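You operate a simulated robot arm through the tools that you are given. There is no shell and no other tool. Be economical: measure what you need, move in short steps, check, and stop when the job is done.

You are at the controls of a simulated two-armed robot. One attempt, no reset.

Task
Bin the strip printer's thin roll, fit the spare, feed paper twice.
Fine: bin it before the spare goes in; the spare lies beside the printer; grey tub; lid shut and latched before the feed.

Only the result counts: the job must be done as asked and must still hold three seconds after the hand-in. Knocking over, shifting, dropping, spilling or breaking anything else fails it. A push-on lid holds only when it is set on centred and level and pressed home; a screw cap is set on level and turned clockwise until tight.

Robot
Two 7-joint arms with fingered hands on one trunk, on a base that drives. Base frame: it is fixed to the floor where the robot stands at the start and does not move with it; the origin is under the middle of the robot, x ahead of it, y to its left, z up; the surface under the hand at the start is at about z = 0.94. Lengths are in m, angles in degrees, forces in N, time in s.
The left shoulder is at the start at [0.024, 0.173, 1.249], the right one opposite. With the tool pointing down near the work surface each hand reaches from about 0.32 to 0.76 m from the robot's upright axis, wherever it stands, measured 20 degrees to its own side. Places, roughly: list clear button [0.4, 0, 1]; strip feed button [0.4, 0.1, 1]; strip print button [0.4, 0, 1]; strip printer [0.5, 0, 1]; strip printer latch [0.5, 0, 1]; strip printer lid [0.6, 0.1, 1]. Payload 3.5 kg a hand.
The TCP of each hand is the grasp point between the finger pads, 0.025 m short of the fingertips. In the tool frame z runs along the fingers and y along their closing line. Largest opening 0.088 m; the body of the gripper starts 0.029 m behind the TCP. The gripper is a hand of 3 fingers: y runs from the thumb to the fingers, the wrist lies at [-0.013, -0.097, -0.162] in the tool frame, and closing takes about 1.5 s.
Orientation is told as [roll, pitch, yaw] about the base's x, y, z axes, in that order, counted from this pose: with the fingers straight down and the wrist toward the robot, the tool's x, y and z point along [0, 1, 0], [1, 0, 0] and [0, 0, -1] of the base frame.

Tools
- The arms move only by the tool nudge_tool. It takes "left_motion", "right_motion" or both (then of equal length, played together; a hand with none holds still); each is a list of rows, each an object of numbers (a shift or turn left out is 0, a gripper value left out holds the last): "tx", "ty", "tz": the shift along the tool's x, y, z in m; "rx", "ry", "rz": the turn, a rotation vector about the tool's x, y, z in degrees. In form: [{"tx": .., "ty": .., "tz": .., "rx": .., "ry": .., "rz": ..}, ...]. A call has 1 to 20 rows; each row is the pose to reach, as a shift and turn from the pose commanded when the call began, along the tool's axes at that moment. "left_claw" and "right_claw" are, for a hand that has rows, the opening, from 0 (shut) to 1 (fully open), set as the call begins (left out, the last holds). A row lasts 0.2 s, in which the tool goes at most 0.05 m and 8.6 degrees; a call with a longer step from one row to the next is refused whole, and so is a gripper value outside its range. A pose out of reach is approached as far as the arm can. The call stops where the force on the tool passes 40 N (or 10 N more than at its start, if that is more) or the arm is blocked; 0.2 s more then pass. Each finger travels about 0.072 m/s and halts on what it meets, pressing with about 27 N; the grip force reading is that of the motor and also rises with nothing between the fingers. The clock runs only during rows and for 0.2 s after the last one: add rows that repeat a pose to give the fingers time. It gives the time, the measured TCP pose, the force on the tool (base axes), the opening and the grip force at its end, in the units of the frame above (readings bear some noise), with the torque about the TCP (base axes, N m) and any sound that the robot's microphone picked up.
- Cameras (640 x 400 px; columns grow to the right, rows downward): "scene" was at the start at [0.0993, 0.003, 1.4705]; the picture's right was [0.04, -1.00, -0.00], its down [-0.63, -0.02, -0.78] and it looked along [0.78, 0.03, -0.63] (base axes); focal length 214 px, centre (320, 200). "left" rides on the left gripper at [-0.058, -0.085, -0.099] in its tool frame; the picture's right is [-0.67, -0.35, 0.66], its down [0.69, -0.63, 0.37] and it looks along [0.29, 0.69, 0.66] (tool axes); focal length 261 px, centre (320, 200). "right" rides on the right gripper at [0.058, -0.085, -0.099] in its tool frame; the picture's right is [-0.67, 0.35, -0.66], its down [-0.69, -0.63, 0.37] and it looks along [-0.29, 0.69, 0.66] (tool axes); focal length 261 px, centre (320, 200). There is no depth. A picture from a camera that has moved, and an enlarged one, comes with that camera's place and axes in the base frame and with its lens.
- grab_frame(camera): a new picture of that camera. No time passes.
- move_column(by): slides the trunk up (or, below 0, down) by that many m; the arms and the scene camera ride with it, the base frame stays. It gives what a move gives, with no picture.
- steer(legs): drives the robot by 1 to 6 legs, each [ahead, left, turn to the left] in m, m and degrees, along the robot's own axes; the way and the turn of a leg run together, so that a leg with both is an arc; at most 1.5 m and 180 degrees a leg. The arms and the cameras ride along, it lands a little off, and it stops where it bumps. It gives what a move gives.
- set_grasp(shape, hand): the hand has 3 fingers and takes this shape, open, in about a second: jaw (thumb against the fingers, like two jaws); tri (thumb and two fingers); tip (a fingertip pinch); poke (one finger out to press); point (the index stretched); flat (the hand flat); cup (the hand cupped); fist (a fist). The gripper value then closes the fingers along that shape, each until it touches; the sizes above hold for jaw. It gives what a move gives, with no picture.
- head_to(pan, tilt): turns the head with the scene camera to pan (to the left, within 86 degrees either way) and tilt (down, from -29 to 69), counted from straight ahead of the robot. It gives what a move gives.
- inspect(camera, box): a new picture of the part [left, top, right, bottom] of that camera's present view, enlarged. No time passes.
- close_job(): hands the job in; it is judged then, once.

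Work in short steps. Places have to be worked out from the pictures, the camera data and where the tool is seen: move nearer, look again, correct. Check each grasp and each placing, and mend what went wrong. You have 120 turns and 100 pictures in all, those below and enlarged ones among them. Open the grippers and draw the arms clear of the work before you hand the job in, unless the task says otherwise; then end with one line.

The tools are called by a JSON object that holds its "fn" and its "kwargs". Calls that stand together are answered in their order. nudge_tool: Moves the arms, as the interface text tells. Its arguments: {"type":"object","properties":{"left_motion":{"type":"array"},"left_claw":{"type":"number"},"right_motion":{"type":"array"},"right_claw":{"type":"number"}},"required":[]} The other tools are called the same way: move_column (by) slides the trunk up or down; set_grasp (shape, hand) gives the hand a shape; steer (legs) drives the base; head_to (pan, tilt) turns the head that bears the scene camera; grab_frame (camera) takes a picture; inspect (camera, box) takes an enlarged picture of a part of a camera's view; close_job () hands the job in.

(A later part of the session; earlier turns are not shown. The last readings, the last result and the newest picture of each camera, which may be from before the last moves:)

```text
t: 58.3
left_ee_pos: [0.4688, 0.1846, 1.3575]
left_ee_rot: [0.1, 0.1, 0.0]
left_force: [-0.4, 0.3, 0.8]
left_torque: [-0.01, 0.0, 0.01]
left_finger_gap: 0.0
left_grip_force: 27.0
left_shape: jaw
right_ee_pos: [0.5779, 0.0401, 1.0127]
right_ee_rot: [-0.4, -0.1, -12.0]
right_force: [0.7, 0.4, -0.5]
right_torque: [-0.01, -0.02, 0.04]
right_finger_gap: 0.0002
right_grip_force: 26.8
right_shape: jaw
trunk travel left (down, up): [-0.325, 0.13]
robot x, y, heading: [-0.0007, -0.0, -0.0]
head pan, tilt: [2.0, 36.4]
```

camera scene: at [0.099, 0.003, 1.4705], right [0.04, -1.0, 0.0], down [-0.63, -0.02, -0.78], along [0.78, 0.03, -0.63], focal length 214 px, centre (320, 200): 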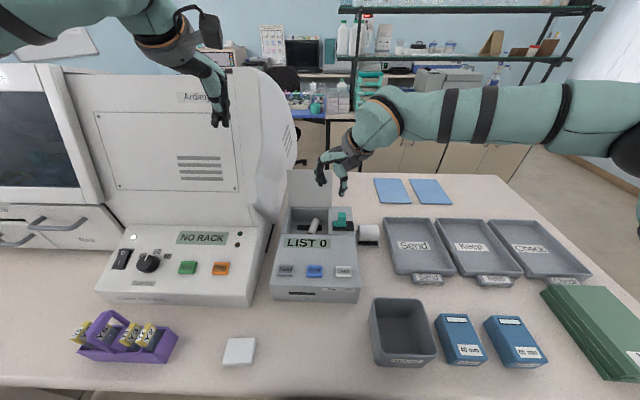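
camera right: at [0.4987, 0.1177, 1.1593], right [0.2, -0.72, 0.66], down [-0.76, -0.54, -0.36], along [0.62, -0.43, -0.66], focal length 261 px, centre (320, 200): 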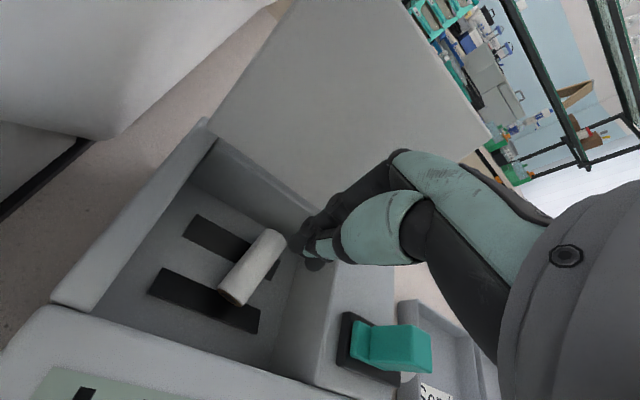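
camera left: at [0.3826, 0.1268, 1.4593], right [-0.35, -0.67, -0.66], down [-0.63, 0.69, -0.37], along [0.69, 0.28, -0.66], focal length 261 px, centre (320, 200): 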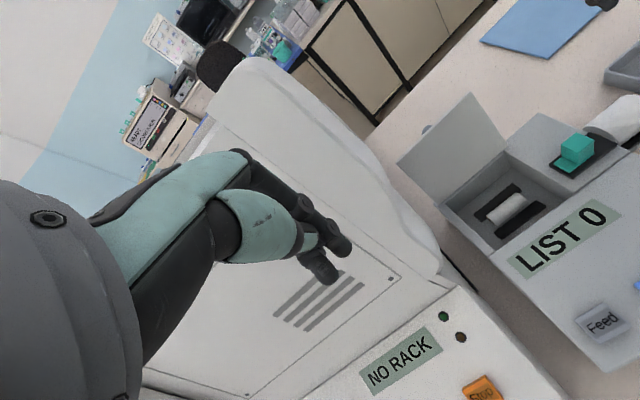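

{"fn": "nudge_tool", "kwargs": {"right_motion": [{"tz": 0.003}, {"tz": 0.005}]}}

{"fn": "grab_frame", "kwargs": {"camera": "right"}}

```text
t: 58.9
left_ee_pos: [0.4655, 0.1858, 1.3601]
left_ee_rot: [0.0, 0.0, 0.0]
left_force: [0.5, -0.8, 0.5]
left_torque: [0.0, 0.0, 0.01]
left_finger_gap: 0.0
left_grip_force: 26.7
left_shape: jaw
right_ee_pos: [0.5762, 0.04, 1.0122]
right_ee_rot: [-0.2, -0.5, -12.1]
right_force: [4.5, 3.4, 30.1]
right_torque: [0.1, -0.2, -0.02]
right_finger_gap: 0.0
right_grip_force: 26.8
right_shape: jaw
trunk travel left (down, up): [-0.325, 0.13]
robot x, y, heading: [-0.0022, -0.0037, -0.1]
head pan, tilt: [2.0, 36.4]
```

```text
37 pictures are left
camera right: at [0.5057, 0.1153, 1.1104], right [0.2, -0.72, 0.66], down [-0.76, -0.54, -0.37], along [0.62, -0.43, -0.65], focal length 261 px, centre (320, 200)
```

right: 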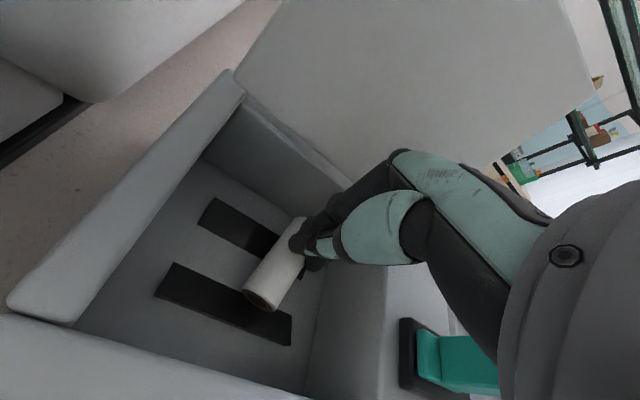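

The fingertips press on the roll top (30 N). I'll ease off 2 mm and drag 22 mm toward the front.

{"fn": "nudge_tool", "kwargs": {"right_motion": [{"tz": -0.002}, {"tz": -0.002, "ty": -0.006}, {"tz": -0.002, "ty": -0.012}, {"tz": -0.002, "ty": -0.018}, {"tz": -0.002, "ty": -0.024}, {"tz": -0.03, "ty": -0.024}]}}

{"fn": "grab_frame", "kwargs": {"camera": "right"}}

```text
t: 60.3
left_ee_pos: [0.4683, 0.1846, 1.3585]
left_ee_rot: [0.0, -0.1, -0.2]
left_force: [-0.1, 0.1, -0.3]
left_torque: [-0.02, -0.04, 0.0]
left_finger_gap: 0.0002
left_grip_force: 27.0
left_shape: jaw
right_ee_pos: [0.5533, 0.0445, 1.0381]
right_ee_rot: [-0.6, 0.0, -12.0]
right_force: [1.0, 0.2, 0.2]
right_torque: [0.0, 0.02, 0.02]
right_finger_gap: 0.0
right_grip_force: 27.4
right_shape: jaw
trunk travel left (down, up): [-0.325, 0.13]
robot x, y, heading: [0.0033, -0.0002, 0.1]
head pan, tilt: [2.0, 36.4]
```

```text
36 pictures are left
camera right: at [0.4835, 0.12, 1.1361], right [0.2, -0.72, 0.66], down [-0.76, -0.54, -0.36], along [0.62, -0.43, -0.66], focal length 261 px, centre (320, 200)
```

right: 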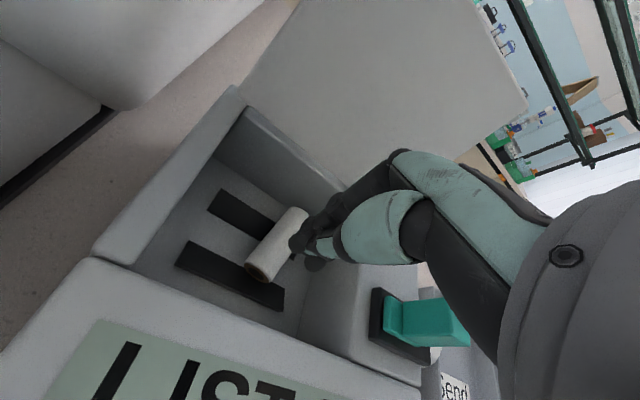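

The drag didn't move it (ends still at x ≈ 0.55 and 0.602). I'll test how far the right hand can yaw just above the well, where the arm configuration is different.

{"fn": "nudge_tool", "kwargs": {"right_motion": [{"tz": -0.04, "ty": 0.005}, {"tz": -0.05, "ty": 0.012}, {"tz": -0.05, "ty": 0.012, "rz": -8}, {"tz": -0.05, "ty": 0.012, "rz": -16}, {"tz": -0.05, "ty": 0.012, "rz": -24}, {"tz": -0.05, "ty": 0.012, "rz": -32}, {"tz": -0.05, "ty": 0.012, "rz": -40}, {"tz": -0.05, "ty": 0.012, "rz": -48}, {"tz": -0.05, "ty": 0.012, "rz": -56}, {"tz": -0.05, "ty": 0.012, "rz": -64}, {"tz": -0.05, "ty": 0.012, "rz": -72}, {"tz": -0.05, "ty": 0.012, "rz": -80}], "right_claw": 0.5}}

{"fn": "grab_frame", "kwargs": {"camera": "right"}}

```text
t: 62.9
left_ee_pos: [0.4692, 0.1845, 1.3587]
left_ee_rot: [0.0, 0.0, -0.1]
left_force: [0.7, -0.2, 0.2]
left_torque: [0.0, -0.01, -0.01]
left_finger_gap: 0.0
left_grip_force: 26.8
left_shape: jaw
right_ee_pos: [0.5671, 0.0432, 1.0889]
right_ee_rot: [-0.3, 0.3, 44.0]
right_force: [0.1, 0.3, -0.8]
right_torque: [0.05, -0.03, -0.02]
right_finger_gap: 0.0439
right_grip_force: 0.0
right_shape: jaw
right hand out of reach, approached as far as the arm can: row 10, 11, 12
trunk travel left (down, up): [-0.325, 0.13]
robot x, y, heading: [0.0039, -0.002, -0.1]
head pan, tilt: [2.0, 36.4]
```

```text
35 pictures are left
camera right: at [0.4657, 0.0262, 1.1872], right [0.72, -0.24, 0.66], down [0.02, -0.93, -0.36], along [0.7, 0.27, -0.66], focal length 261 px, centre (320, 200)
```

right: 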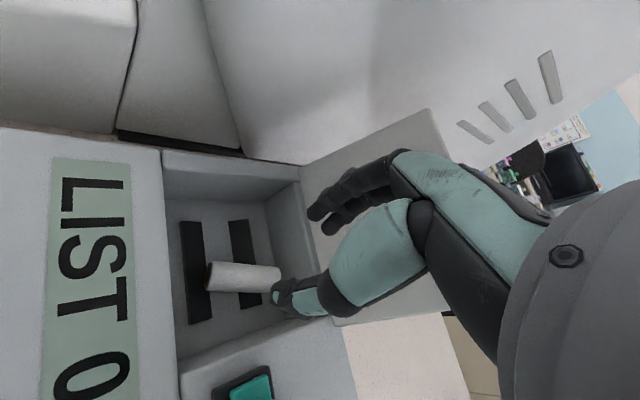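

Lower down the arm reaches yaw 44° over the well. Closing at that angle should swing the roll into line between thumb and fingers. I'll open a little wider and descend at (0.561, 0.042).

{"fn": "nudge_tool", "kwargs": {"right_motion": [{"tx": 0.0034, "ty": -0.005, "tz": 0.025}, {"tx": 0.0034, "ty": -0.005, "tz": 0.05}, {"tx": 0.0034, "ty": -0.005, "tz": 0.07}, {"tx": 0.0034, "ty": -0.005, "tz": 0.082}], "right_claw": 0.66}}

{"fn": "grab_frame", "kwargs": {"camera": "right"}}

```text
t: 63.9
left_ee_pos: [0.4687, 0.1842, 1.3577]
left_ee_rot: [0.0, 0.0, -0.1]
left_force: [0.0, -0.3, 0.0]
left_torque: [-0.04, -0.01, 0.01]
left_finger_gap: 0.0001
left_grip_force: 27.2
left_shape: jaw
right_ee_pos: [0.5586, 0.0411, 1.0056]
right_ee_rot: [-0.3, 0.2, 44.0]
right_force: [1.1, 0.8, -0.1]
right_torque: [0.02, 0.01, 0.03]
right_finger_gap: 0.0577
right_grip_force: 0.1
right_shape: jaw
trunk travel left (down, up): [-0.325, 0.13]
robot x, y, heading: [0.0021, -0.0001, -0.1]
head pan, tilt: [2.0, 36.4]
```

```text
34 pictures are left
camera right: at [0.4592, 0.025, 1.1046], right [0.72, -0.24, 0.66], down [0.02, -0.93, -0.36], along [0.7, 0.27, -0.66], focal length 261 px, centre (320, 200)
```

right: 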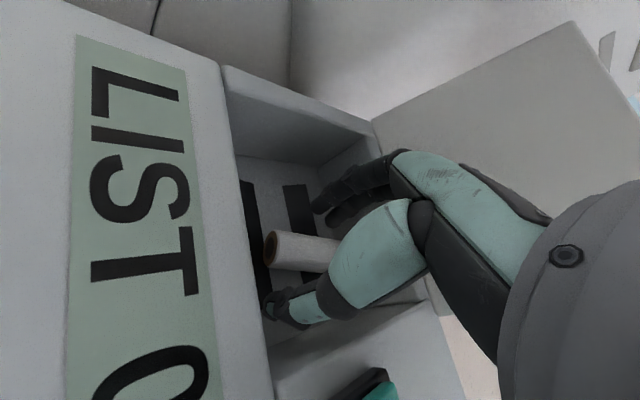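

The roll lies between thumb and fingers with no contact. I'll try a little more yaw, go down 10 mm and close.

{"fn": "nudge_tool", "kwargs": {"right_motion": [{"rz": -5, "tz": 0.003}, {"rz": -9, "tz": 0.008}, {"rz": -9, "tz": 0.013}]}}

{"fn": "nudge_tool", "kwargs": {"right_motion": [{"tz": 0}, {"tz": 0}, {"tz": 0}, {"tz": 0}, {"tz": 0}, {"tz": 0}, {"tz": 0}], "right_claw": 0}}

{"fn": "grab_frame", "kwargs": {"camera": "right"}}

```text
t: 64.7
left_ee_pos: [0.4686, 0.1849, 1.3581]
left_ee_rot: [0.0, 0.1, -0.2]
left_force: [0.0, 0.5, 0.4]
left_torque: [0.0, 0.05, 0.0]
left_finger_gap: 0.0002
left_grip_force: 27.0
left_shape: jaw
right_ee_pos: [0.5608, 0.042, 1.0035]
right_ee_rot: [-0.2, 0.3, 49.0]
right_force: [-0.5, -0.9, 0.5]
right_torque: [0.0, -0.05, 0.02]
right_finger_gap: 0.0576
right_grip_force: 0.1
right_shape: jaw
right hand out of reach, approached as far as the arm can: row 2, 3
trunk travel left (down, up): [-0.325, 0.13]
robot x, y, heading: [-0.0016, 0.0001, -0.3]
head pan, tilt: [2.0, 36.4]
```

```text
t: 66.3
left_ee_pos: [0.4677, 0.1849, 1.359]
left_ee_rot: [0.0, 0.1, -0.1]
left_force: [-0.3, 0.9, -0.2]
left_torque: [0.02, -0.02, 0.0]
left_finger_gap: 0.0001
left_grip_force: 27.0
left_shape: jaw
right_ee_pos: [0.559, 0.0438, 1.0039]
right_ee_rot: [-0.4, 0.3, 49.0]
right_force: [0.7, 3.1, 10.9]
right_torque: [0.01, 0.01, -0.03]
right_finger_gap: 0.0058
right_grip_force: 26.5
right_shape: jaw
trunk travel left (down, up): [-0.325, 0.13]
robot x, y, heading: [-0.0027, -0.0012, 0.0]
head pan, tilt: [2.0, 36.4]
```

```text
33 pictures are left
camera right: at [0.4603, 0.0171, 1.1032], right [0.73, -0.17, 0.66], down [0.1, -0.93, -0.36], along [0.67, 0.33, -0.66], focal length 261 px, centre (320, 200)
```

right: 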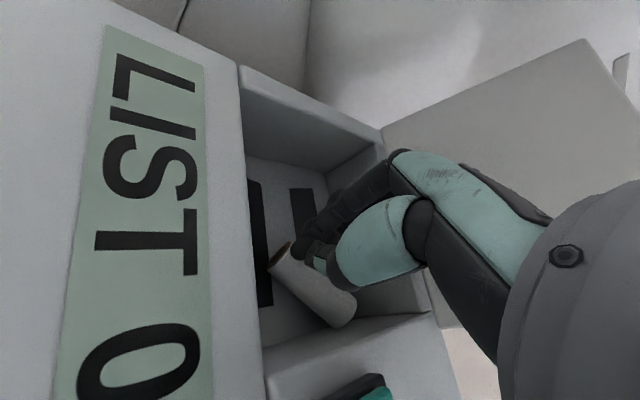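

The hand was still too high, so the roll squeezed out and turned; it now lies at about -38° with centre near (0.571, 0.021). That's almost perpendicular to the present closing line. I'll raise, shift over it, open and look.

{"fn": "nudge_tool", "kwargs": {"right_motion": [{"tz": -0.02}, {"tz": -0.045}, {"tx": -0.006, "ty": -0.006, "tz": -0.045, "rz": 1}, {"tx": -0.012, "ty": -0.012, "tz": -0.045, "rz": 1}, {"tx": -0.012, "ty": -0.012, "tz": -0.045, "rz": 1}]}}

{"fn": "nudge_tool", "kwargs": {"right_motion": [{"tz": 0}, {"tz": 0}, {"tz": 0}], "right_claw": 0.52}}

{"fn": "grab_frame", "kwargs": {"camera": "right"}}

{"fn": "inspect", "kwargs": {"camera": "scene", "box": [275, 190, 375, 270]}}

```text
t: 67.5
left_ee_pos: [0.4694, 0.1864, 1.3573]
left_ee_rot: [0.0, 0.0, 0.0]
left_force: [-0.1, -0.7, -0.5]
left_torque: [-0.03, 0.01, -0.02]
left_finger_gap: 0.0001
left_grip_force: 27.0
left_shape: jaw
right_ee_pos: [0.5609, 0.0249, 1.0496]
right_ee_rot: [-0.3, 0.3, 48.0]
right_force: [-0.7, 0.0, 0.2]
right_torque: [0.02, -0.01, 0.03]
right_finger_gap: 0.0058
right_grip_force: 27.7
right_shape: jaw
trunk travel left (down, up): [-0.325, 0.13]
robot x, y, heading: [-0.001, -0.0007, -0.1]
head pan, tilt: [2.0, 36.4]
```

```text
t: 68.3
left_ee_pos: [0.4692, 0.1838, 1.3583]
left_ee_rot: [0.0, -0.1, -0.1]
left_force: [0.7, 0.8, 0.1]
left_torque: [0.02, -0.01, 0.02]
left_finger_gap: 0.0
left_grip_force: 26.9
left_shape: jaw
right_ee_pos: [0.5612, 0.0237, 1.0476]
right_ee_rot: [-0.2, 0.3, 48.1]
right_force: [0.0, 0.3, 0.1]
right_torque: [0.0, 0.03, -0.02]
right_finger_gap: 0.0453
right_grip_force: 0.0
right_shape: jaw
trunk travel left (down, up): [-0.325, 0.13]
robot x, y, heading: [0.0001, -0.0017, -0.1]
head pan, tilt: [2.0, 36.4]
```

```text
32 pictures are left
camera right: at [0.4619, 0.0014, 1.147], right [0.73, -0.18, 0.66], down [0.09, -0.93, -0.36], along [0.68, 0.32, -0.66], focal length 261 px, centre (320, 200)
```

right: 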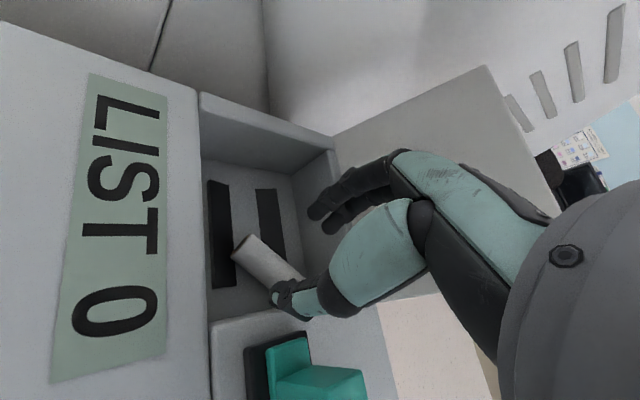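

```text
5.00 times, centred on (325, 230) of scene
camera zoom: at [0.0991, 0.0031, 1.4705], right [0.04, -1.0, 0.0], down [-0.63, -0.02, -0.78], along [0.78, 0.03, -0.63], focal length 1072 px, centre (295, 50)
```

zoom: 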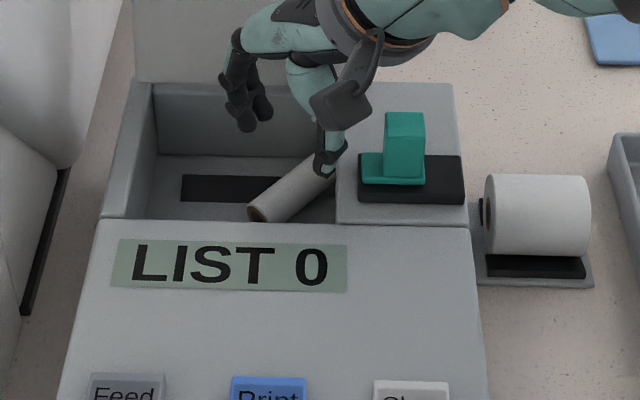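

The roll is at about -45°, centre (0.570, 0.021), and the thumb has room on its near side if I shift 5 mm left. I'll descend to z ≈ 0.99 at yaw 46° and close.

{"fn": "nudge_tool", "kwargs": {"right_motion": [{"tx": 0.0052, "ty": 0.002, "rz": 2}, {"tx": 0.0052, "ty": 0.002, "rz": 2, "tz": 0.025}, {"tx": 0.0052, "ty": 0.002, "rz": 2, "tz": 0.045}, {"tx": 0.0052, "ty": 0.002, "rz": 2, "tz": 0.053}, {"tx": 0.0052, "ty": 0.002, "rz": 2, "tz": 0.058}]}}

{"fn": "grab_frame", "kwargs": {"camera": "right"}}

```text
t: 69.5
left_ee_pos: [0.4683, 0.1853, 1.3587]
left_ee_rot: [0.0, 0.1, -0.1]
left_force: [-0.4, -0.1, 1.2]
left_torque: [0.01, -0.01, 0.01]
left_finger_gap: 0.0002
left_grip_force: 27.3
left_shape: jaw
right_ee_pos: [0.5567, 0.0301, 0.9904]
right_ee_rot: [-0.2, 0.2, 46.0]
right_force: [-0.6, 0.0, 2.5]
right_torque: [0.03, -0.05, 0.0]
right_finger_gap: 0.0455
right_grip_force: 0.1
right_shape: jaw
trunk travel left (down, up): [-0.325, 0.13]
robot x, y, heading: [-0.0044, 0.0026, -0.0]
head pan, tilt: [2.0, 36.4]
```

```text
30 pictures are left
camera right: at [0.4583, 0.0097, 1.0894], right [0.72, -0.21, 0.66], down [0.06, -0.93, -0.36], along [0.69, 0.3, -0.66], focal length 261 px, centre (320, 200)
```

right: 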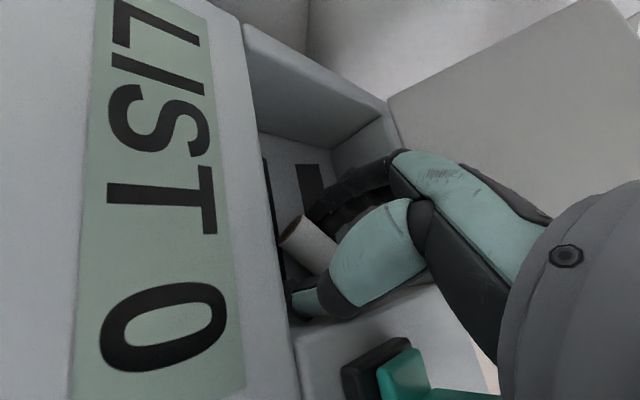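

The roll is cleanly between thumb and fingers at z 0.990, with light contact only. I'll close.

{"fn": "nudge_tool", "kwargs": {"right_motion": [{"tz": 0}, {"tz": 0}, {"tz": 0}, {"tz": 0}, {"tz": 0}, {"tz": 0}, {"tz": 0}], "right_claw": 0}}

{"fn": "nudge_tool", "kwargs": {"right_motion": [{"tz": -0.005}, {"tz": -0.012}, {"tz": -0.02}, {"tz": -0.03}, {"tz": -0.045}, {"tz": -0.06}]}}

{"fn": "grab_frame", "kwargs": {"camera": "right"}}

```text
t: 71.1
left_ee_pos: [0.4693, 0.185, 1.3569]
left_ee_rot: [-0.1, 0.0, -0.1]
left_force: [-0.1, 0.0, -1.3]
left_torque: [-0.02, 0.02, -0.01]
left_finger_gap: 0.0
left_grip_force: 27.4
left_shape: jaw
right_ee_pos: [0.5597, 0.0295, 0.9898]
right_ee_rot: [-0.1, 0.3, 46.0]
right_force: [-0.5, -0.1, -0.7]
right_torque: [0.02, 0.0, -0.04]
right_finger_gap: 0.0196
right_grip_force: 27.2
right_shape: jaw
trunk travel left (down, up): [-0.325, 0.13]
robot x, y, heading: [-0.0009, 0.0009, 0.1]
head pan, tilt: [2.0, 36.4]
```

```text
t: 72.5
left_ee_pos: [0.4693, 0.1838, 1.3587]
left_ee_rot: [0.0, 0.0, -0.1]
left_force: [0.2, 0.3, -1.2]
left_torque: [-0.01, 0.0, 0.03]
left_finger_gap: 0.0
left_grip_force: 27.1
left_shape: jaw
right_ee_pos: [0.5589, 0.03, 1.0503]
right_ee_rot: [-0.2, 0.3, 46.0]
right_force: [0.0, -0.5, -0.5]
right_torque: [-0.02, -0.01, 0.0]
right_finger_gap: 0.0194
right_grip_force: 26.9
right_shape: jaw
trunk travel left (down, up): [-0.325, 0.13]
robot x, y, heading: [0.0005, -0.002, -0.2]
head pan, tilt: [2.0, 36.4]
```

```text
29 pictures are left
camera right: at [0.4586, 0.01, 1.1498], right [0.72, -0.21, 0.66], down [0.06, -0.93, -0.36], along [0.69, 0.3, -0.66], focal length 261 px, centre (320, 200)
```

right: 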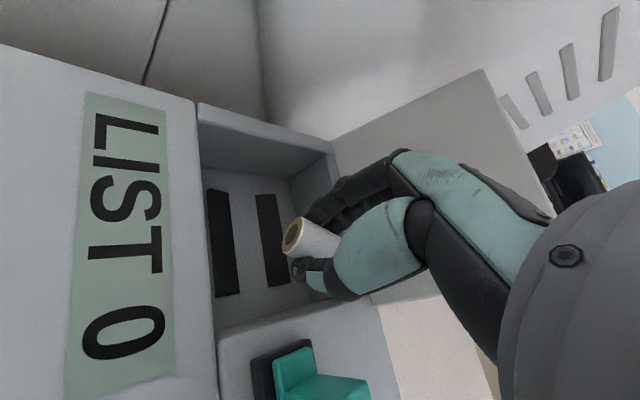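

A firm hold this time: gap 19.4 mm, roll lifted with the hand. I'll raise it, turn back to neutral yaw, and carry it toward the tub.

{"fn": "nudge_tool", "kwargs": {"right_motion": [{"tz": -0.03, "rz": 5}, {"tz": -0.06, "rz": 10, "ty": -0.01}, {"tz": -0.09, "rz": 15, "ty": -0.025}, {"tz": -0.12, "rz": 20, "ty": -0.05}, {"tz": -0.12, "rz": 26, "ty": -0.085, "tx": 0.004}, {"tz": -0.12, "rz": 32, "ty": -0.12, "tx": 0.006}, {"tz": -0.12, "rz": 38, "ty": -0.155, "tx": 0.008}, {"tz": -0.12, "rz": 46, "ty": -0.19, "tx": 0.0096}]}}

{"fn": "head_to", "kwargs": {"pan": -20, "tilt": 55}}

{"fn": "grab_frame", "kwargs": {"camera": "scene"}}

```text
t: 74.3
left_ee_pos: [0.4681, 0.1852, 1.3595]
left_ee_rot: [0.0, 0.0, 0.0]
left_force: [-0.1, -0.1, -0.5]
left_torque: [-0.01, 0.02, -0.02]
left_finger_gap: 0.0003
left_grip_force: 26.9
left_shape: jaw
right_ee_pos: [0.4197, -0.0997, 1.1719]
right_ee_rot: [-0.3, 0.0, -0.1]
right_force: [0.0, 0.1, -0.5]
right_torque: [0.04, 0.02, 0.01]
right_finger_gap: 0.0191
right_grip_force: 26.8
right_shape: jaw
trunk travel left (down, up): [-0.325, 0.13]
robot x, y, heading: [-0.001, -0.0011, -0.1]
head pan, tilt: [2.0, 36.4]
```

```text
t: 75.2
left_ee_pos: [0.4685, 0.1845, 1.3576]
left_ee_rot: [0.1, -0.1, -0.1]
left_force: [-0.7, 0.4, -0.1]
left_torque: [0.02, 0.02, -0.03]
left_finger_gap: 0.0
left_grip_force: 26.9
left_shape: jaw
right_ee_pos: [0.4203, -0.0979, 1.1705]
right_ee_rot: [-0.4, 0.1, 0.0]
right_force: [0.7, -0.7, 0.2]
right_torque: [0.0, 0.0, 0.02]
right_finger_gap: 0.0192
right_grip_force: 27.5
right_shape: jaw
trunk travel left (down, up): [-0.325, 0.13]
robot x, y, heading: [0.0015, 0.0011, 0.1]
head pan, tilt: [-20.0, 55.0]
```

```text
28 pictures are left
camera scene: at [0.0787, -0.0245, 1.4454], right [-0.34, -0.94, 0.02], down [-0.8, 0.28, -0.54], along [0.5, -0.2, -0.84], focal length 214 px, centre (320, 200)
```

scene: 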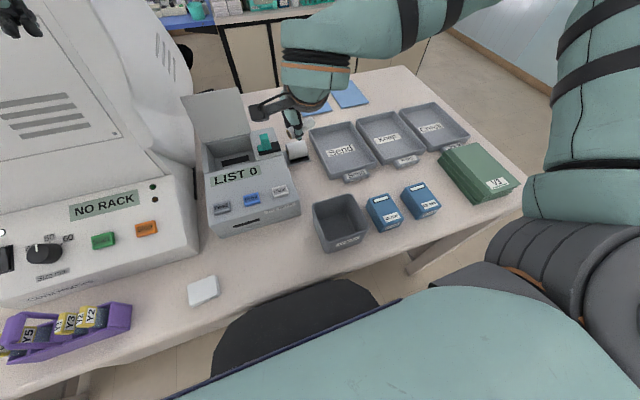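

The tub rim centre is at about (0.286, -0.153), rim z about 1.0. I'll carry the roll above it at (0.298, -0.153) and check before lowering.

{"fn": "nudge_tool", "kwargs": {"right_motion": [{"tx": -0.014, "ty": -0.03}, {"tx": -0.028, "ty": -0.06}, {"tx": -0.042, "ty": -0.09}, {"tx": -0.055, "ty": -0.122, "tz": 0.02}, {"tx": -0.055, "ty": -0.122, "tz": 0.06}]}}

{"fn": "grab_frame", "kwargs": {"camera": "scene"}}

{"fn": "grab_frame", "kwargs": {"camera": "right"}}

```text
t: 76.4
left_ee_pos: [0.4681, 0.185, 1.3576]
left_ee_rot: [0.1, 0.0, -0.1]
left_force: [0.3, 0.5, -0.7]
left_torque: [0.03, -0.02, 0.03]
left_finger_gap: 0.0
left_grip_force: 26.9
left_shape: jaw
right_ee_pos: [0.3512, -0.1328, 1.1714]
right_ee_rot: [-0.4, 0.2, -0.1]
right_force: [-0.1, -0.1, 0.1]
right_torque: [-0.03, 0.0, -0.01]
right_finger_gap: 0.0191
right_grip_force: 26.9
right_shape: jaw
right hand out of reach, approached as far as the arm can: row 3, 4, 5
trunk travel left (down, up): [-0.325, 0.13]
robot x, y, heading: [-0.0033, 0.0018, 0.1]
head pan, tilt: [-20.0, 55.0]
```

```text
27 pictures are left
camera scene: at [0.0783, -0.0254, 1.4453], right [-0.34, -0.94, 0.02], down [-0.8, 0.28, -0.54], along [0.5, -0.2, -0.84], focal length 214 px, centre (320, 200)
```

scene: 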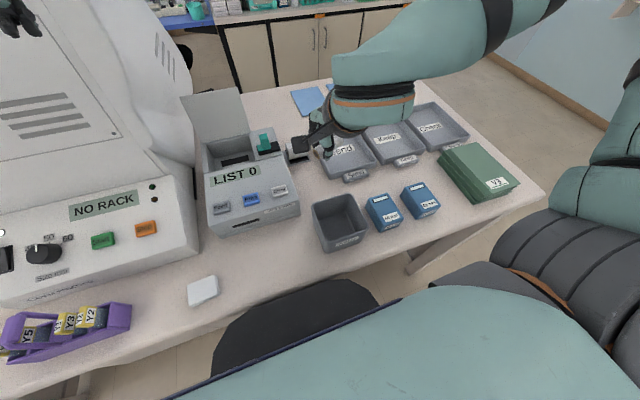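

```text
26 pictures are left
camera right: at [0.2659, -0.0735, 1.2703], right [0.35, -0.67, 0.66], down [-0.63, -0.69, -0.36], along [0.69, -0.29, -0.66], focal length 261 px, centre (320, 200)
```

right: 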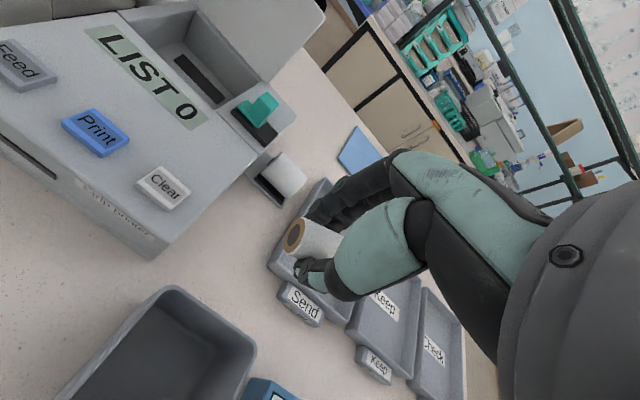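

The tub is too near for the arm. I'll back the base 0.13 m, then reach over it; the right camera confirms the tub's rear rim at x ≈ 0.33, y -0.11 to -0.21.

{"fn": "steer", "kwargs": {"legs": [[-0.13, 0, 0]]}}

{"fn": "grab_frame", "kwargs": {"camera": "right"}}

```text
t: 77.7
left_ee_pos: [0.3399, 0.1848, 1.3566]
left_ee_rot: [0.0, 0.3, 0.0]
left_force: [0.2, 0.1, -0.1]
left_torque: [-0.02, 0.01, 0.0]
left_finger_gap: 0.0002
left_grip_force: 27.2
left_shape: jaw
right_ee_pos: [0.2219, -0.1318, 1.1707]
right_ee_rot: [-0.3, 0.2, 0.0]
right_force: [-0.8, 0.6, 0.1]
right_torque: [-0.02, 0.01, 0.03]
right_finger_gap: 0.019
right_grip_force: 26.9
right_shape: jaw
trunk travel left (down, up): [-0.325, 0.13]
robot x, y, heading: [-0.1312, -0.0027, -0.2]
head pan, tilt: [-20.0, 55.0]
```

```text
25 pictures are left
camera right: at [0.1379, -0.0729, 1.2697], right [0.35, -0.67, 0.66], down [-0.63, -0.69, -0.36], along [0.69, -0.29, -0.66], focal length 261 px, centre (320, 200)
```

right: 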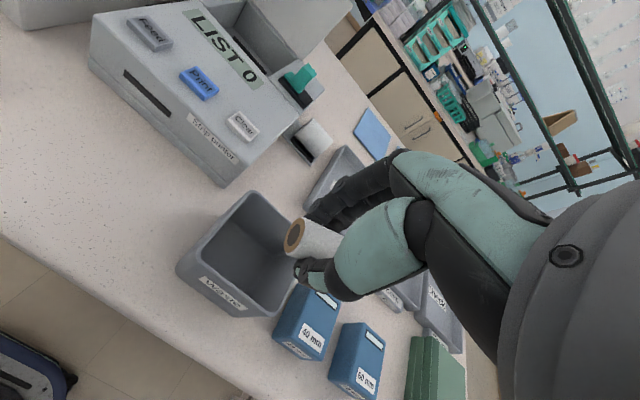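

The tub (labelled Waste) has its rim centre at (0.285, -0.150). I'll move over it and lower to z ≈ 1.0.

{"fn": "nudge_tool", "kwargs": {"right_motion": [{"ty": 0.032, "tx": -0.01}, {"ty": 0.063, "tx": -0.02}, {"ty": 0.063, "tx": -0.02, "tz": 0.04}, {"ty": 0.063, "tx": -0.02, "tz": 0.08}, {"ty": 0.063, "tx": -0.02, "tz": 0.12}, {"ty": 0.063, "tx": -0.02, "tz": 0.155}]}}

{"fn": "grab_frame", "kwargs": {"camera": "right"}}

```text
t: 79.0
left_ee_pos: [0.3384, 0.1848, 1.3583]
left_ee_rot: [0.0, 0.0, -0.1]
left_force: [0.0, -0.1, -0.6]
left_torque: [0.02, 0.01, -0.03]
left_finger_gap: 0.0
left_grip_force: 27.1
left_shape: jaw
right_ee_pos: [0.2815, -0.1529, 1.0161]
right_ee_rot: [-0.5, 0.0, 0.0]
right_force: [-0.4, -0.2, 0.3]
right_torque: [0.01, 0.01, 0.01]
right_finger_gap: 0.0142
right_grip_force: 27.0
right_shape: jaw
trunk travel left (down, up): [-0.325, 0.13]
robot x, y, heading: [-0.1299, 0.0032, -0.1]
head pan, tilt: [-20.0, 55.0]
```

```text
24 pictures are left
camera right: at [0.1973, -0.0936, 1.1158], right [0.35, -0.67, 0.66], down [-0.63, -0.69, -0.36], along [0.69, -0.29, -0.66], focal length 261 px, centre (320, 200)
```

right: 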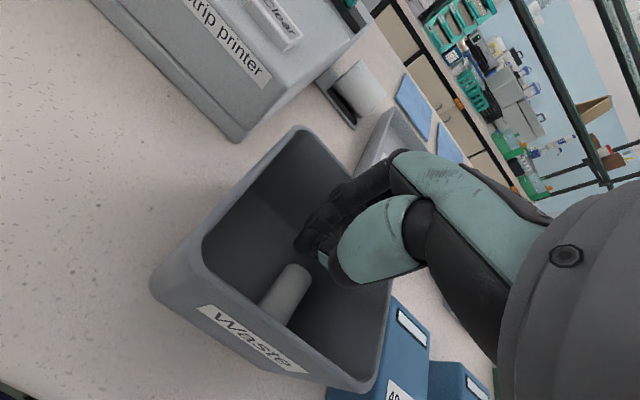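

The thin roll dropped into the tub and lies inside it. I'll raise the hand and drive back to the original place.

{"fn": "nudge_tool", "kwargs": {"right_motion": [{"tz": -0.04}, {"tz": -0.08}, {"tz": -0.12}, {"tz": -0.16}, {"tz": -0.18, "ty": -0.02}], "right_claw": 0.9}}

{"fn": "steer", "kwargs": {"legs": [[0.13, 0, 0]]}}

{"fn": "grab_frame", "kwargs": {"camera": "right"}}

```text
t: 80.2
left_ee_pos: [0.3374, 0.1845, 1.359]
left_ee_rot: [0.0, 0.0, -0.1]
left_force: [-0.5, 0.2, 0.3]
left_torque: [-0.01, -0.03, 0.01]
left_finger_gap: 0.0
left_grip_force: 26.8
left_shape: jaw
right_ee_pos: [0.2618, -0.1519, 1.1988]
right_ee_rot: [-0.4, 0.0, 0.1]
right_force: [-0.1, -0.1, -0.6]
right_torque: [-0.01, -0.04, 0.0]
right_finger_gap: 0.0792
right_grip_force: 0.0
right_shape: jaw
trunk travel left (down, up): [-0.325, 0.13]
robot x, y, heading: [-0.1353, 0.0056, -0.1]
head pan, tilt: [-20.0, 55.0]
```

```text
t: 81.5
left_ee_pos: [0.4654, 0.1854, 1.3586]
left_ee_rot: [0.2, -0.1, -0.1]
left_force: [0.5, 0.3, -0.3]
left_torque: [0.03, -0.01, 0.01]
left_finger_gap: 0.0003
left_grip_force: 27.0
left_shape: jaw
right_ee_pos: [0.3919, -0.1509, 1.1975]
right_ee_rot: [-0.4, -0.1, -0.1]
right_force: [0.2, -0.4, 0.1]
right_torque: [-0.03, 0.0, 0.01]
right_finger_gap: 0.0788
right_grip_force: 0.1
right_shape: jaw
trunk travel left (down, up): [-0.325, 0.13]
robot x, y, heading: [-0.0014, -0.0006, 0.0]
head pan, tilt: [-20.0, 55.0]
```

```text
23 pictures are left
camera right: at [0.3067, -0.0927, 1.2965], right [0.35, -0.67, 0.66], down [-0.63, -0.69, -0.36], along [0.7, -0.29, -0.66], focal length 261 px, centre (320, 200)
```

right: 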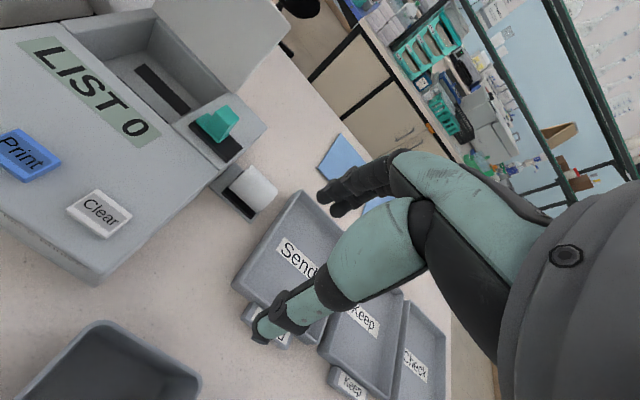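

The spare's centre is at about (0.56, -0.131, 0.967), axis along y, diameter about 44 mm. I'll hover the open jaw above it and check.

{"fn": "nudge_tool", "kwargs": {"right_motion": [{"ty": 0.045, "tx": 0.005, "tz": 0.005}, {"ty": 0.09, "tx": 0.01, "tz": 0.015}, {"ty": 0.135, "tx": 0.015, "tz": 0.04}, {"ty": 0.168, "tx": 0.02, "tz": 0.07}, {"ty": 0.168, "tx": 0.02, "tz": 0.11}, {"ty": 0.168, "tx": 0.02, "tz": 0.14}], "right_claw": 0.9}}

{"fn": "grab_frame", "kwargs": {"camera": "right"}}

```text
refused: row 3 steps farther than a row can; nothing moved
```

```text
22 pictures are left
camera right: at [0.3067, -0.0927, 1.2965], right [0.35, -0.67, 0.66], down [-0.63, -0.69, -0.36], along [0.7, -0.29, -0.66], focal length 261 px, centre (320, 200)
```

right: 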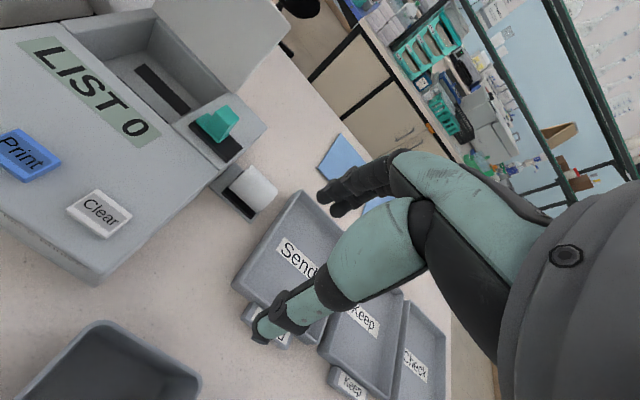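

The step was too long and was refused. I'll retry with shorter rows.

{"fn": "nudge_tool", "kwargs": {"right_motion": [{"ty": 0.04, "tx": 0.005}, {"ty": 0.08, "tx": 0.01}, {"ty": 0.12, "tx": 0.015, "tz": 0.01}, {"ty": 0.15, "tx": 0.02, "tz": 0.04}, {"ty": 0.168, "tx": 0.02, "tz": 0.075}, {"ty": 0.168, "tx": 0.02, "tz": 0.11}, {"ty": 0.168, "tx": 0.02, "tz": 0.145}], "right_claw": 0.9}}

{"fn": "grab_frame", "kwargs": {"camera": "right"}}

```text
t: 83.1
left_ee_pos: [0.4695, 0.1842, 1.357]
left_ee_rot: [0.0, 0.1, 0.0]
left_force: [-0.8, -0.5, 0.1]
left_torque: [-0.03, 0.01, 0.0]
left_finger_gap: 0.0
left_grip_force: 27.3
left_shape: jaw
right_ee_pos: [0.5613, -0.1326, 1.0502]
right_ee_rot: [-0.4, 0.0, 0.0]
right_force: [-0.5, -0.2, 0.4]
right_torque: [0.01, -0.01, -0.01]
right_finger_gap: 0.0791
right_grip_force: 0.0
right_shape: jaw
trunk travel left (down, up): [-0.325, 0.13]
robot x, y, heading: [0.0022, 0.0037, -0.1]
head pan, tilt: [-20.0, 55.0]
```

```text
21 pictures are left
camera right: at [0.4774, -0.0737, 1.1492], right [0.35, -0.67, 0.66], down [-0.63, -0.69, -0.36], along [0.69, -0.29, -0.66], focal length 261 px, centre (320, 200)
```

right: 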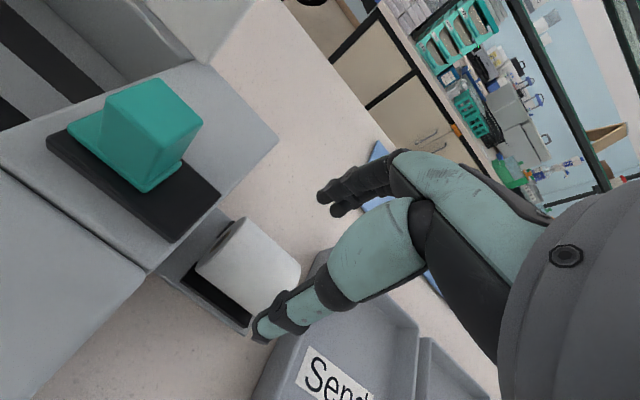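

Aligned: the roll is at about (0.560, -0.128). I'll descend to z 0.982 and close.

{"fn": "nudge_tool", "kwargs": {"right_motion": [{"tx": 0.004, "tz": 0.025}, {"tx": 0.004, "tz": 0.05}, {"tx": 0.004, "tz": 0.068}]}}

{"fn": "nudge_tool", "kwargs": {"right_motion": [{"tz": 0}, {"tz": 0}, {"tz": 0}, {"tz": 0}, {"tz": 0}], "right_claw": 0}}

{"fn": "grab_frame", "kwargs": {"camera": "right"}}

```text
t: 83.9
left_ee_pos: [0.4683, 0.1865, 1.3576]
left_ee_rot: [-0.1, -0.1, -0.1]
left_force: [0.4, 0.4, 0.1]
left_torque: [-0.02, 0.0, 0.0]
left_finger_gap: 0.0
left_grip_force: 27.2
left_shape: jaw
right_ee_pos: [0.5612, -0.1292, 0.9844]
right_ee_rot: [-0.4, 0.0, 0.0]
right_force: [-0.7, 0.0, -0.5]
right_torque: [-0.01, 0.01, 0.02]
right_finger_gap: 0.0792
right_grip_force: 0.1
right_shape: jaw
trunk travel left (down, up): [-0.325, 0.13]
robot x, y, heading: [0.001, 0.001, -0.2]
head pan, tilt: [-20.0, 55.0]
```

```text
t: 85.1
left_ee_pos: [0.4674, 0.1861, 1.359]
left_ee_rot: [0.0, 0.0, -0.1]
left_force: [-0.6, -0.1, -0.3]
left_torque: [0.03, 0.02, -0.01]
left_finger_gap: 0.0
left_grip_force: 26.7
left_shape: jaw
right_ee_pos: [0.5605, -0.1296, 0.9826]
right_ee_rot: [-0.4, 0.0, 0.0]
right_force: [-0.3, 0.3, -0.1]
right_torque: [0.0, 0.01, 0.01]
right_finger_gap: 0.0425
right_grip_force: 27.3
right_shape: jaw
trunk travel left (down, up): [-0.325, 0.13]
robot x, y, heading: [-0.0028, 0.0015, 0.0]
head pan, tilt: [-20.0, 55.0]
```

```text
20 pictures are left
camera right: at [0.477, -0.07, 1.0822], right [0.35, -0.67, 0.66], down [-0.63, -0.69, -0.36], along [0.69, -0.29, -0.66], focal length 261 px, centre (320, 200)
```

right: 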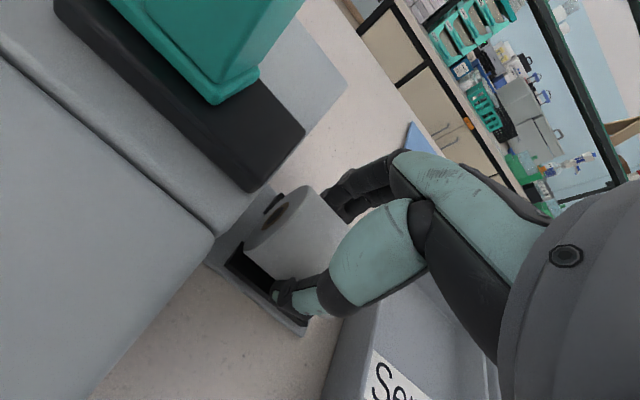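

The spare is gripped symmetrically (gap 42.5 mm). The ridge centre in the well is x ≈ 0.563 and I want TCP y ≈ 0.058. I'll lift clear of the latch and carry the roll over.

{"fn": "nudge_tool", "kwargs": {"right_motion": [{"tz": -0.01}, {"tz": -0.03}, {"tz": -0.06}, {"tz": -0.09}, {"tz": -0.125}, {"tz": -0.16}]}}

{"fn": "nudge_tool", "kwargs": {"right_motion": [{"tx": 0.03}, {"tx": 0.065}, {"tx": 0.1}, {"tx": 0.135}, {"tx": 0.165, "ty": 0.002}, {"tx": 0.1875, "ty": 0.0025}, {"tx": 0.1875, "ty": 0.0025}]}}

{"fn": "grab_frame", "kwargs": {"camera": "right"}}

```text
t: 86.5
left_ee_pos: [0.4668, 0.1852, 1.3575]
left_ee_rot: [0.0, 0.0, -0.1]
left_force: [-0.8, 0.1, 0.5]
left_torque: [-0.01, -0.01, -0.01]
left_finger_gap: 0.0
left_grip_force: 26.8
left_shape: jaw
right_ee_pos: [0.5607, -0.1273, 1.1457]
right_ee_rot: [-0.4, 0.2, 0.1]
right_force: [0.5, -0.5, -0.6]
right_torque: [-0.02, -0.01, -0.02]
right_finger_gap: 0.0423
right_grip_force: 27.2
right_shape: jaw
trunk travel left (down, up): [-0.325, 0.13]
robot x, y, heading: [-0.0051, 0.0016, -0.0]
head pan, tilt: [-20.0, 55.0]
```

```text
t: 88.1
left_ee_pos: [0.4686, 0.1849, 1.3577]
left_ee_rot: [0.0, -0.1, 0.0]
left_force: [0.8, 0.1, 0.4]
left_torque: [0.0, -0.01, -0.02]
left_finger_gap: 0.0
left_grip_force: 27.1
left_shape: jaw
right_ee_pos: [0.5645, 0.0599, 1.1434]
right_ee_rot: [-0.4, 0.1, 0.0]
right_force: [-0.4, -0.2, -0.7]
right_torque: [0.02, -0.01, -0.01]
right_finger_gap: 0.042
right_grip_force: 26.9
right_shape: jaw
trunk travel left (down, up): [-0.325, 0.13]
robot x, y, heading: [-0.0031, -0.0017, 0.1]
head pan, tilt: [-20.0, 55.0]
```

```text
19 pictures are left
camera right: at [0.4797, 0.1188, 1.241], right [0.35, -0.67, 0.66], down [-0.63, -0.69, -0.36], along [0.69, -0.29, -0.66], focal length 261 px, centre (320, 200)
```

right: 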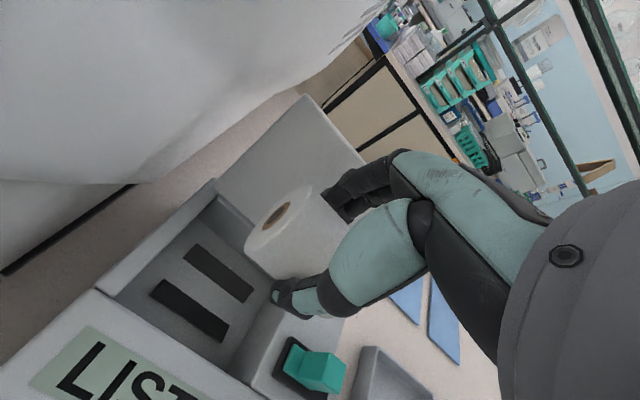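

Roll steady, its left face at y ≈ 0.088, well centred over the ridges. I'll descend into the well.

{"fn": "nudge_tool", "kwargs": {"right_motion": [{"ty": -0.001, "tz": 0.035}, {"ty": -0.001, "tz": 0.07}, {"ty": -0.001, "tz": 0.1}, {"ty": -0.001, "tz": 0.125}, {"ty": -0.001, "tz": 0.137}, {"ty": -0.001, "tz": 0.144}]}}

{"fn": "grab_frame", "kwargs": {"camera": "right"}}

```text
t: 89.5
left_ee_pos: [0.4682, 0.1865, 1.3574]
left_ee_rot: [0.1, 0.0, -0.1]
left_force: [-0.1, -0.2, 0.2]
left_torque: [0.01, 0.01, 0.01]
left_finger_gap: 0.0
left_grip_force: 26.4
left_shape: jaw
right_ee_pos: [0.5638, 0.0595, 0.9984]
right_ee_rot: [-0.4, -0.1, 0.0]
right_force: [0.0, -0.9, -1.3]
right_torque: [0.0, 0.0, 0.0]
right_finger_gap: 0.042
right_grip_force: 27.3
right_shape: jaw
trunk travel left (down, up): [-0.325, 0.13]
robot x, y, heading: [-0.005, -0.0008, -0.1]
head pan, tilt: [-20.0, 55.0]
```

```text
18 pictures are left
camera right: at [0.4788, 0.1178, 1.0966], right [0.35, -0.67, 0.66], down [-0.63, -0.69, -0.36], along [0.69, -0.29, -0.66], focal length 261 px, centre (320, 200)
```

right: 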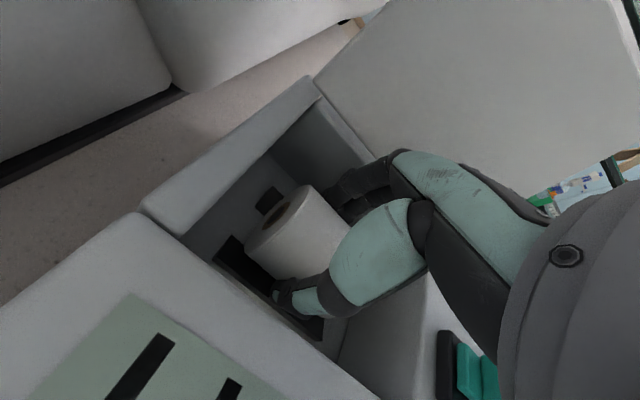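

No contact yet at z 0.998. I'll lower in 2 mm steps to find the seat.

{"fn": "nudge_tool", "kwargs": {"right_motion": [{"tz": 0.002}, {"tz": 0.004}, {"tz": 0.006}, {"tz": 0.008}]}}

```text
t: 90.5
left_ee_pos: [0.4643, 0.1851, 1.3588]
left_ee_rot: [0.0, 0.0, -0.1]
left_force: [0.1, 0.0, 0.8]
left_torque: [0.02, 0.0, 0.01]
left_finger_gap: 0.0002
left_grip_force: 26.7
left_shape: jaw
right_ee_pos: [0.5609, 0.0596, 0.9936]
right_ee_rot: [-0.3, -0.1, 0.0]
right_force: [-3.5, -0.1, 12.6]
right_torque: [0.03, 0.1, -0.01]
right_finger_gap: 0.0412
right_grip_force: 27.1
right_shape: jaw
trunk travel left (down, up): [-0.325, 0.13]
robot x, y, heading: [-0.0009, 0.0004, 0.5]
head pan, tilt: [-20.0, 55.0]
```

Seated at z 0.9936 with 12.6 N, as predicted. I'll open slightly and rise.

{"fn": "nudge_tool", "kwargs": {"right_motion": [{"tz": -0.001}, {"tz": -0.002}, {"tz": -0.002}, {"tz": -0.02}, {"tz": -0.05}, {"tz": -0.09}, {"tz": -0.13}], "right_claw": 0.62}}

{"fn": "grab_frame", "kwargs": {"camera": "right"}}

```text
t: 92.1
left_ee_pos: [0.4675, 0.1855, 1.3586]
left_ee_rot: [-0.1, 0.0, -0.2]
left_force: [0.1, 0.6, -0.2]
left_torque: [0.06, -0.04, -0.03]
left_finger_gap: 0.0
left_grip_force: 27.3
left_shape: jaw
right_ee_pos: [0.5618, 0.0598, 1.1211]
right_ee_rot: [-0.4, 0.1, 0.1]
right_force: [0.2, 0.0, -0.1]
right_torque: [-0.03, -0.02, -0.01]
right_finger_gap: 0.0541
right_grip_force: 0.0
right_shape: jaw
trunk travel left (down, up): [-0.325, 0.13]
robot x, y, heading: [0.0008, 0.0021, 0.2]
head pan, tilt: [-20.0, 55.0]
```

```text
17 pictures are left
camera right: at [0.4785, 0.1188, 1.2198], right [0.35, -0.67, 0.66], down [-0.63, -0.69, -0.36], along [0.69, -0.29, -0.66], focal length 261 px, centre (320, 200)
```

right: 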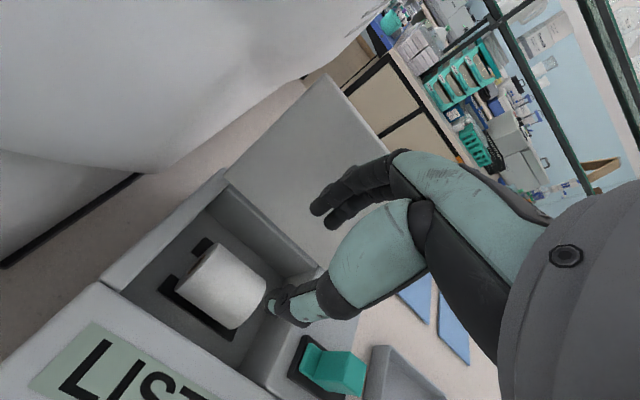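

The spare sits squarely between the ridges. Next the right hand clears off to the right, and the left hand hovers half-open over the lid's top edge (about x 0.64) to cage and lower it.

{"fn": "nudge_tool", "kwargs": {"right_motion": [{"tx": -0.03, "tz": -0.02}, {"tx": -0.065, "tz": -0.04}, {"tx": -0.1, "ty": -0.02, "tz": -0.05}, {"tx": -0.135, "ty": -0.05, "tz": -0.05}, {"tx": -0.165, "ty": -0.08, "tz": -0.05}, {"tx": -0.19, "ty": -0.1, "tz": -0.05}]}}

{"fn": "nudge_tool", "kwargs": {"left_motion": [{"tx": -0.02, "ty": 0.03, "tz": 0.01}, {"tx": -0.045, "ty": 0.06, "tz": 0.02}, {"tx": -0.07, "ty": 0.09, "tz": 0.03}, {"tx": -0.09, "ty": 0.125, "tz": 0.05}, {"tx": -0.09, "ty": 0.155, "tz": 0.08}, {"tx": -0.09, "ty": 0.17, "tz": 0.12}, {"tx": -0.09, "ty": 0.17, "tz": 0.15}], "left_claw": 0.55}}

{"fn": "grab_frame", "kwargs": {"camera": "left"}}

```text
t: 93.5
left_ee_pos: [0.4693, 0.1842, 1.3596]
left_ee_rot: [0.1, 0.0, -0.1]
left_force: [0.1, 0.2, 0.0]
left_torque: [0.05, -0.01, 0.04]
left_finger_gap: 0.0
left_grip_force: 27.1
left_shape: jaw
right_ee_pos: [0.4627, -0.1318, 1.1713]
right_ee_rot: [-0.4, -0.1, 0.0]
right_force: [-0.9, -0.6, -0.9]
right_torque: [-0.02, -0.01, 0.06]
right_finger_gap: 0.0541
right_grip_force: 0.1
right_shape: jaw
trunk travel left (down, up): [-0.325, 0.13]
robot x, y, heading: [0.0023, -0.0001, 0.0]
head pan, tilt: [-20.0, 55.0]
```

```text
t: 94.2
left_ee_pos: [0.5207, 0.1381, 1.3449]
left_ee_rot: [-0.1, -0.7, -0.3]
left_force: [-16.6, 1.3, 10.0]
left_torque: [0.11, -0.71, 0.22]
left_finger_gap: 0.0455
left_grip_force: 0.0
left_shape: jaw
right_ee_pos: [0.456, -0.1296, 1.1745]
right_ee_rot: [-0.4, -0.3, 0.2]
right_force: [0.1, 0.2, 0.0]
right_torque: [0.03, 0.0, 0.03]
right_finger_gap: 0.0543
right_grip_force: 0.0
right_shape: jaw
trunk travel left (down, up): [-0.325, 0.13]
robot x, y, heading: [-0.0034, -0.0028, -0.0]
head pan, tilt: [-20.0, 55.0]
stopped in row 3 (left hand): the force on the tool passed its limit at 45 N (the readings are from after the stop); the commanded pose is now the measured one
```

```text
16 pictures are left
camera left: at [0.4346, 0.0787, 1.4442], right [-0.34, -0.67, -0.66], down [-0.62, 0.69, -0.38], along [0.7, 0.28, -0.65], focal length 261 px, centre (320, 200)
```

left: 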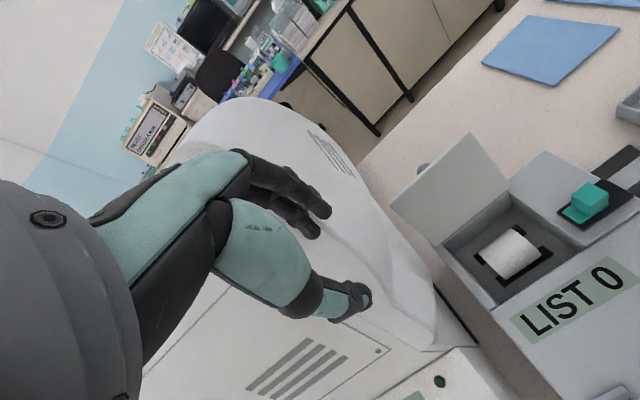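

The left fingers touched the analyser's tower up high. I'll back off, go lower and nearer the printer first, then forward.

{"fn": "nudge_tool", "kwargs": {"left_motion": [{"ty": -0.03}, {"ty": -0.05, "tx": -0.02}, {"ty": -0.05, "tx": -0.05}, {"ty": -0.05, "tx": -0.06, "tz": 0.04}, {"ty": -0.05, "tx": -0.06, "tz": 0.08}, {"ty": -0.05, "tx": -0.06, "tz": 0.12}, {"ty": -0.05, "tx": -0.06, "tz": 0.135}]}}

{"fn": "nudge_tool", "kwargs": {"left_motion": [{"ty": 0.035}, {"ty": 0.07}, {"ty": 0.105}, {"ty": 0.14}, {"ty": 0.16}]}}

{"fn": "grab_frame", "kwargs": {"camera": "left"}}

```text
t: 95.8
left_ee_pos: [0.4811, 0.0784, 1.2041]
left_ee_rot: [-0.1, -0.2, -0.1]
left_force: [0.5, -0.3, -0.4]
left_torque: [0.01, 0.01, -0.02]
left_finger_gap: 0.0481
left_grip_force: 0.2
left_shape: jaw
right_ee_pos: [0.4637, -0.1303, 1.171]
right_ee_rot: [-0.3, 0.0, 0.0]
right_force: [0.1, -0.3, -0.2]
right_torque: [0.0, 0.0, 0.03]
right_finger_gap: 0.0541
right_grip_force: 0.2
right_shape: jaw
trunk travel left (down, up): [-0.325, 0.13]
robot x, y, heading: [-0.0024, -0.0006, -0.2]
head pan, tilt: [-20.0, 55.0]
```

```text
t: 97.0
left_ee_pos: [0.6418, 0.0763, 1.2049]
left_ee_rot: [-0.1, -0.3, -0.1]
left_force: [-0.4, -0.3, 0.0]
left_torque: [0.02, -0.01, 0.01]
left_finger_gap: 0.0482
left_grip_force: 0.0
left_shape: jaw
right_ee_pos: [0.4644, -0.1302, 1.1714]
right_ee_rot: [-0.3, 0.1, 0.0]
right_force: [-0.7, -0.6, -0.6]
right_torque: [-0.01, 0.01, -0.02]
right_finger_gap: 0.0547
right_grip_force: 0.1
right_shape: jaw
trunk travel left (down, up): [-0.325, 0.13]
robot x, y, heading: [0.0006, -0.0011, 0.1]
head pan, tilt: [-20.0, 55.0]
```

```text
15 pictures are left
camera left: at [0.5561, 0.0183, 1.3052], right [-0.35, -0.67, -0.66], down [-0.63, 0.69, -0.37], along [0.7, 0.28, -0.66], focal length 261 px, centre (320, 200)
```

left: 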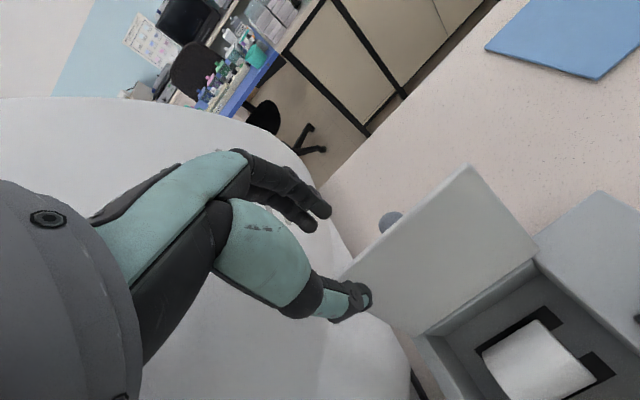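

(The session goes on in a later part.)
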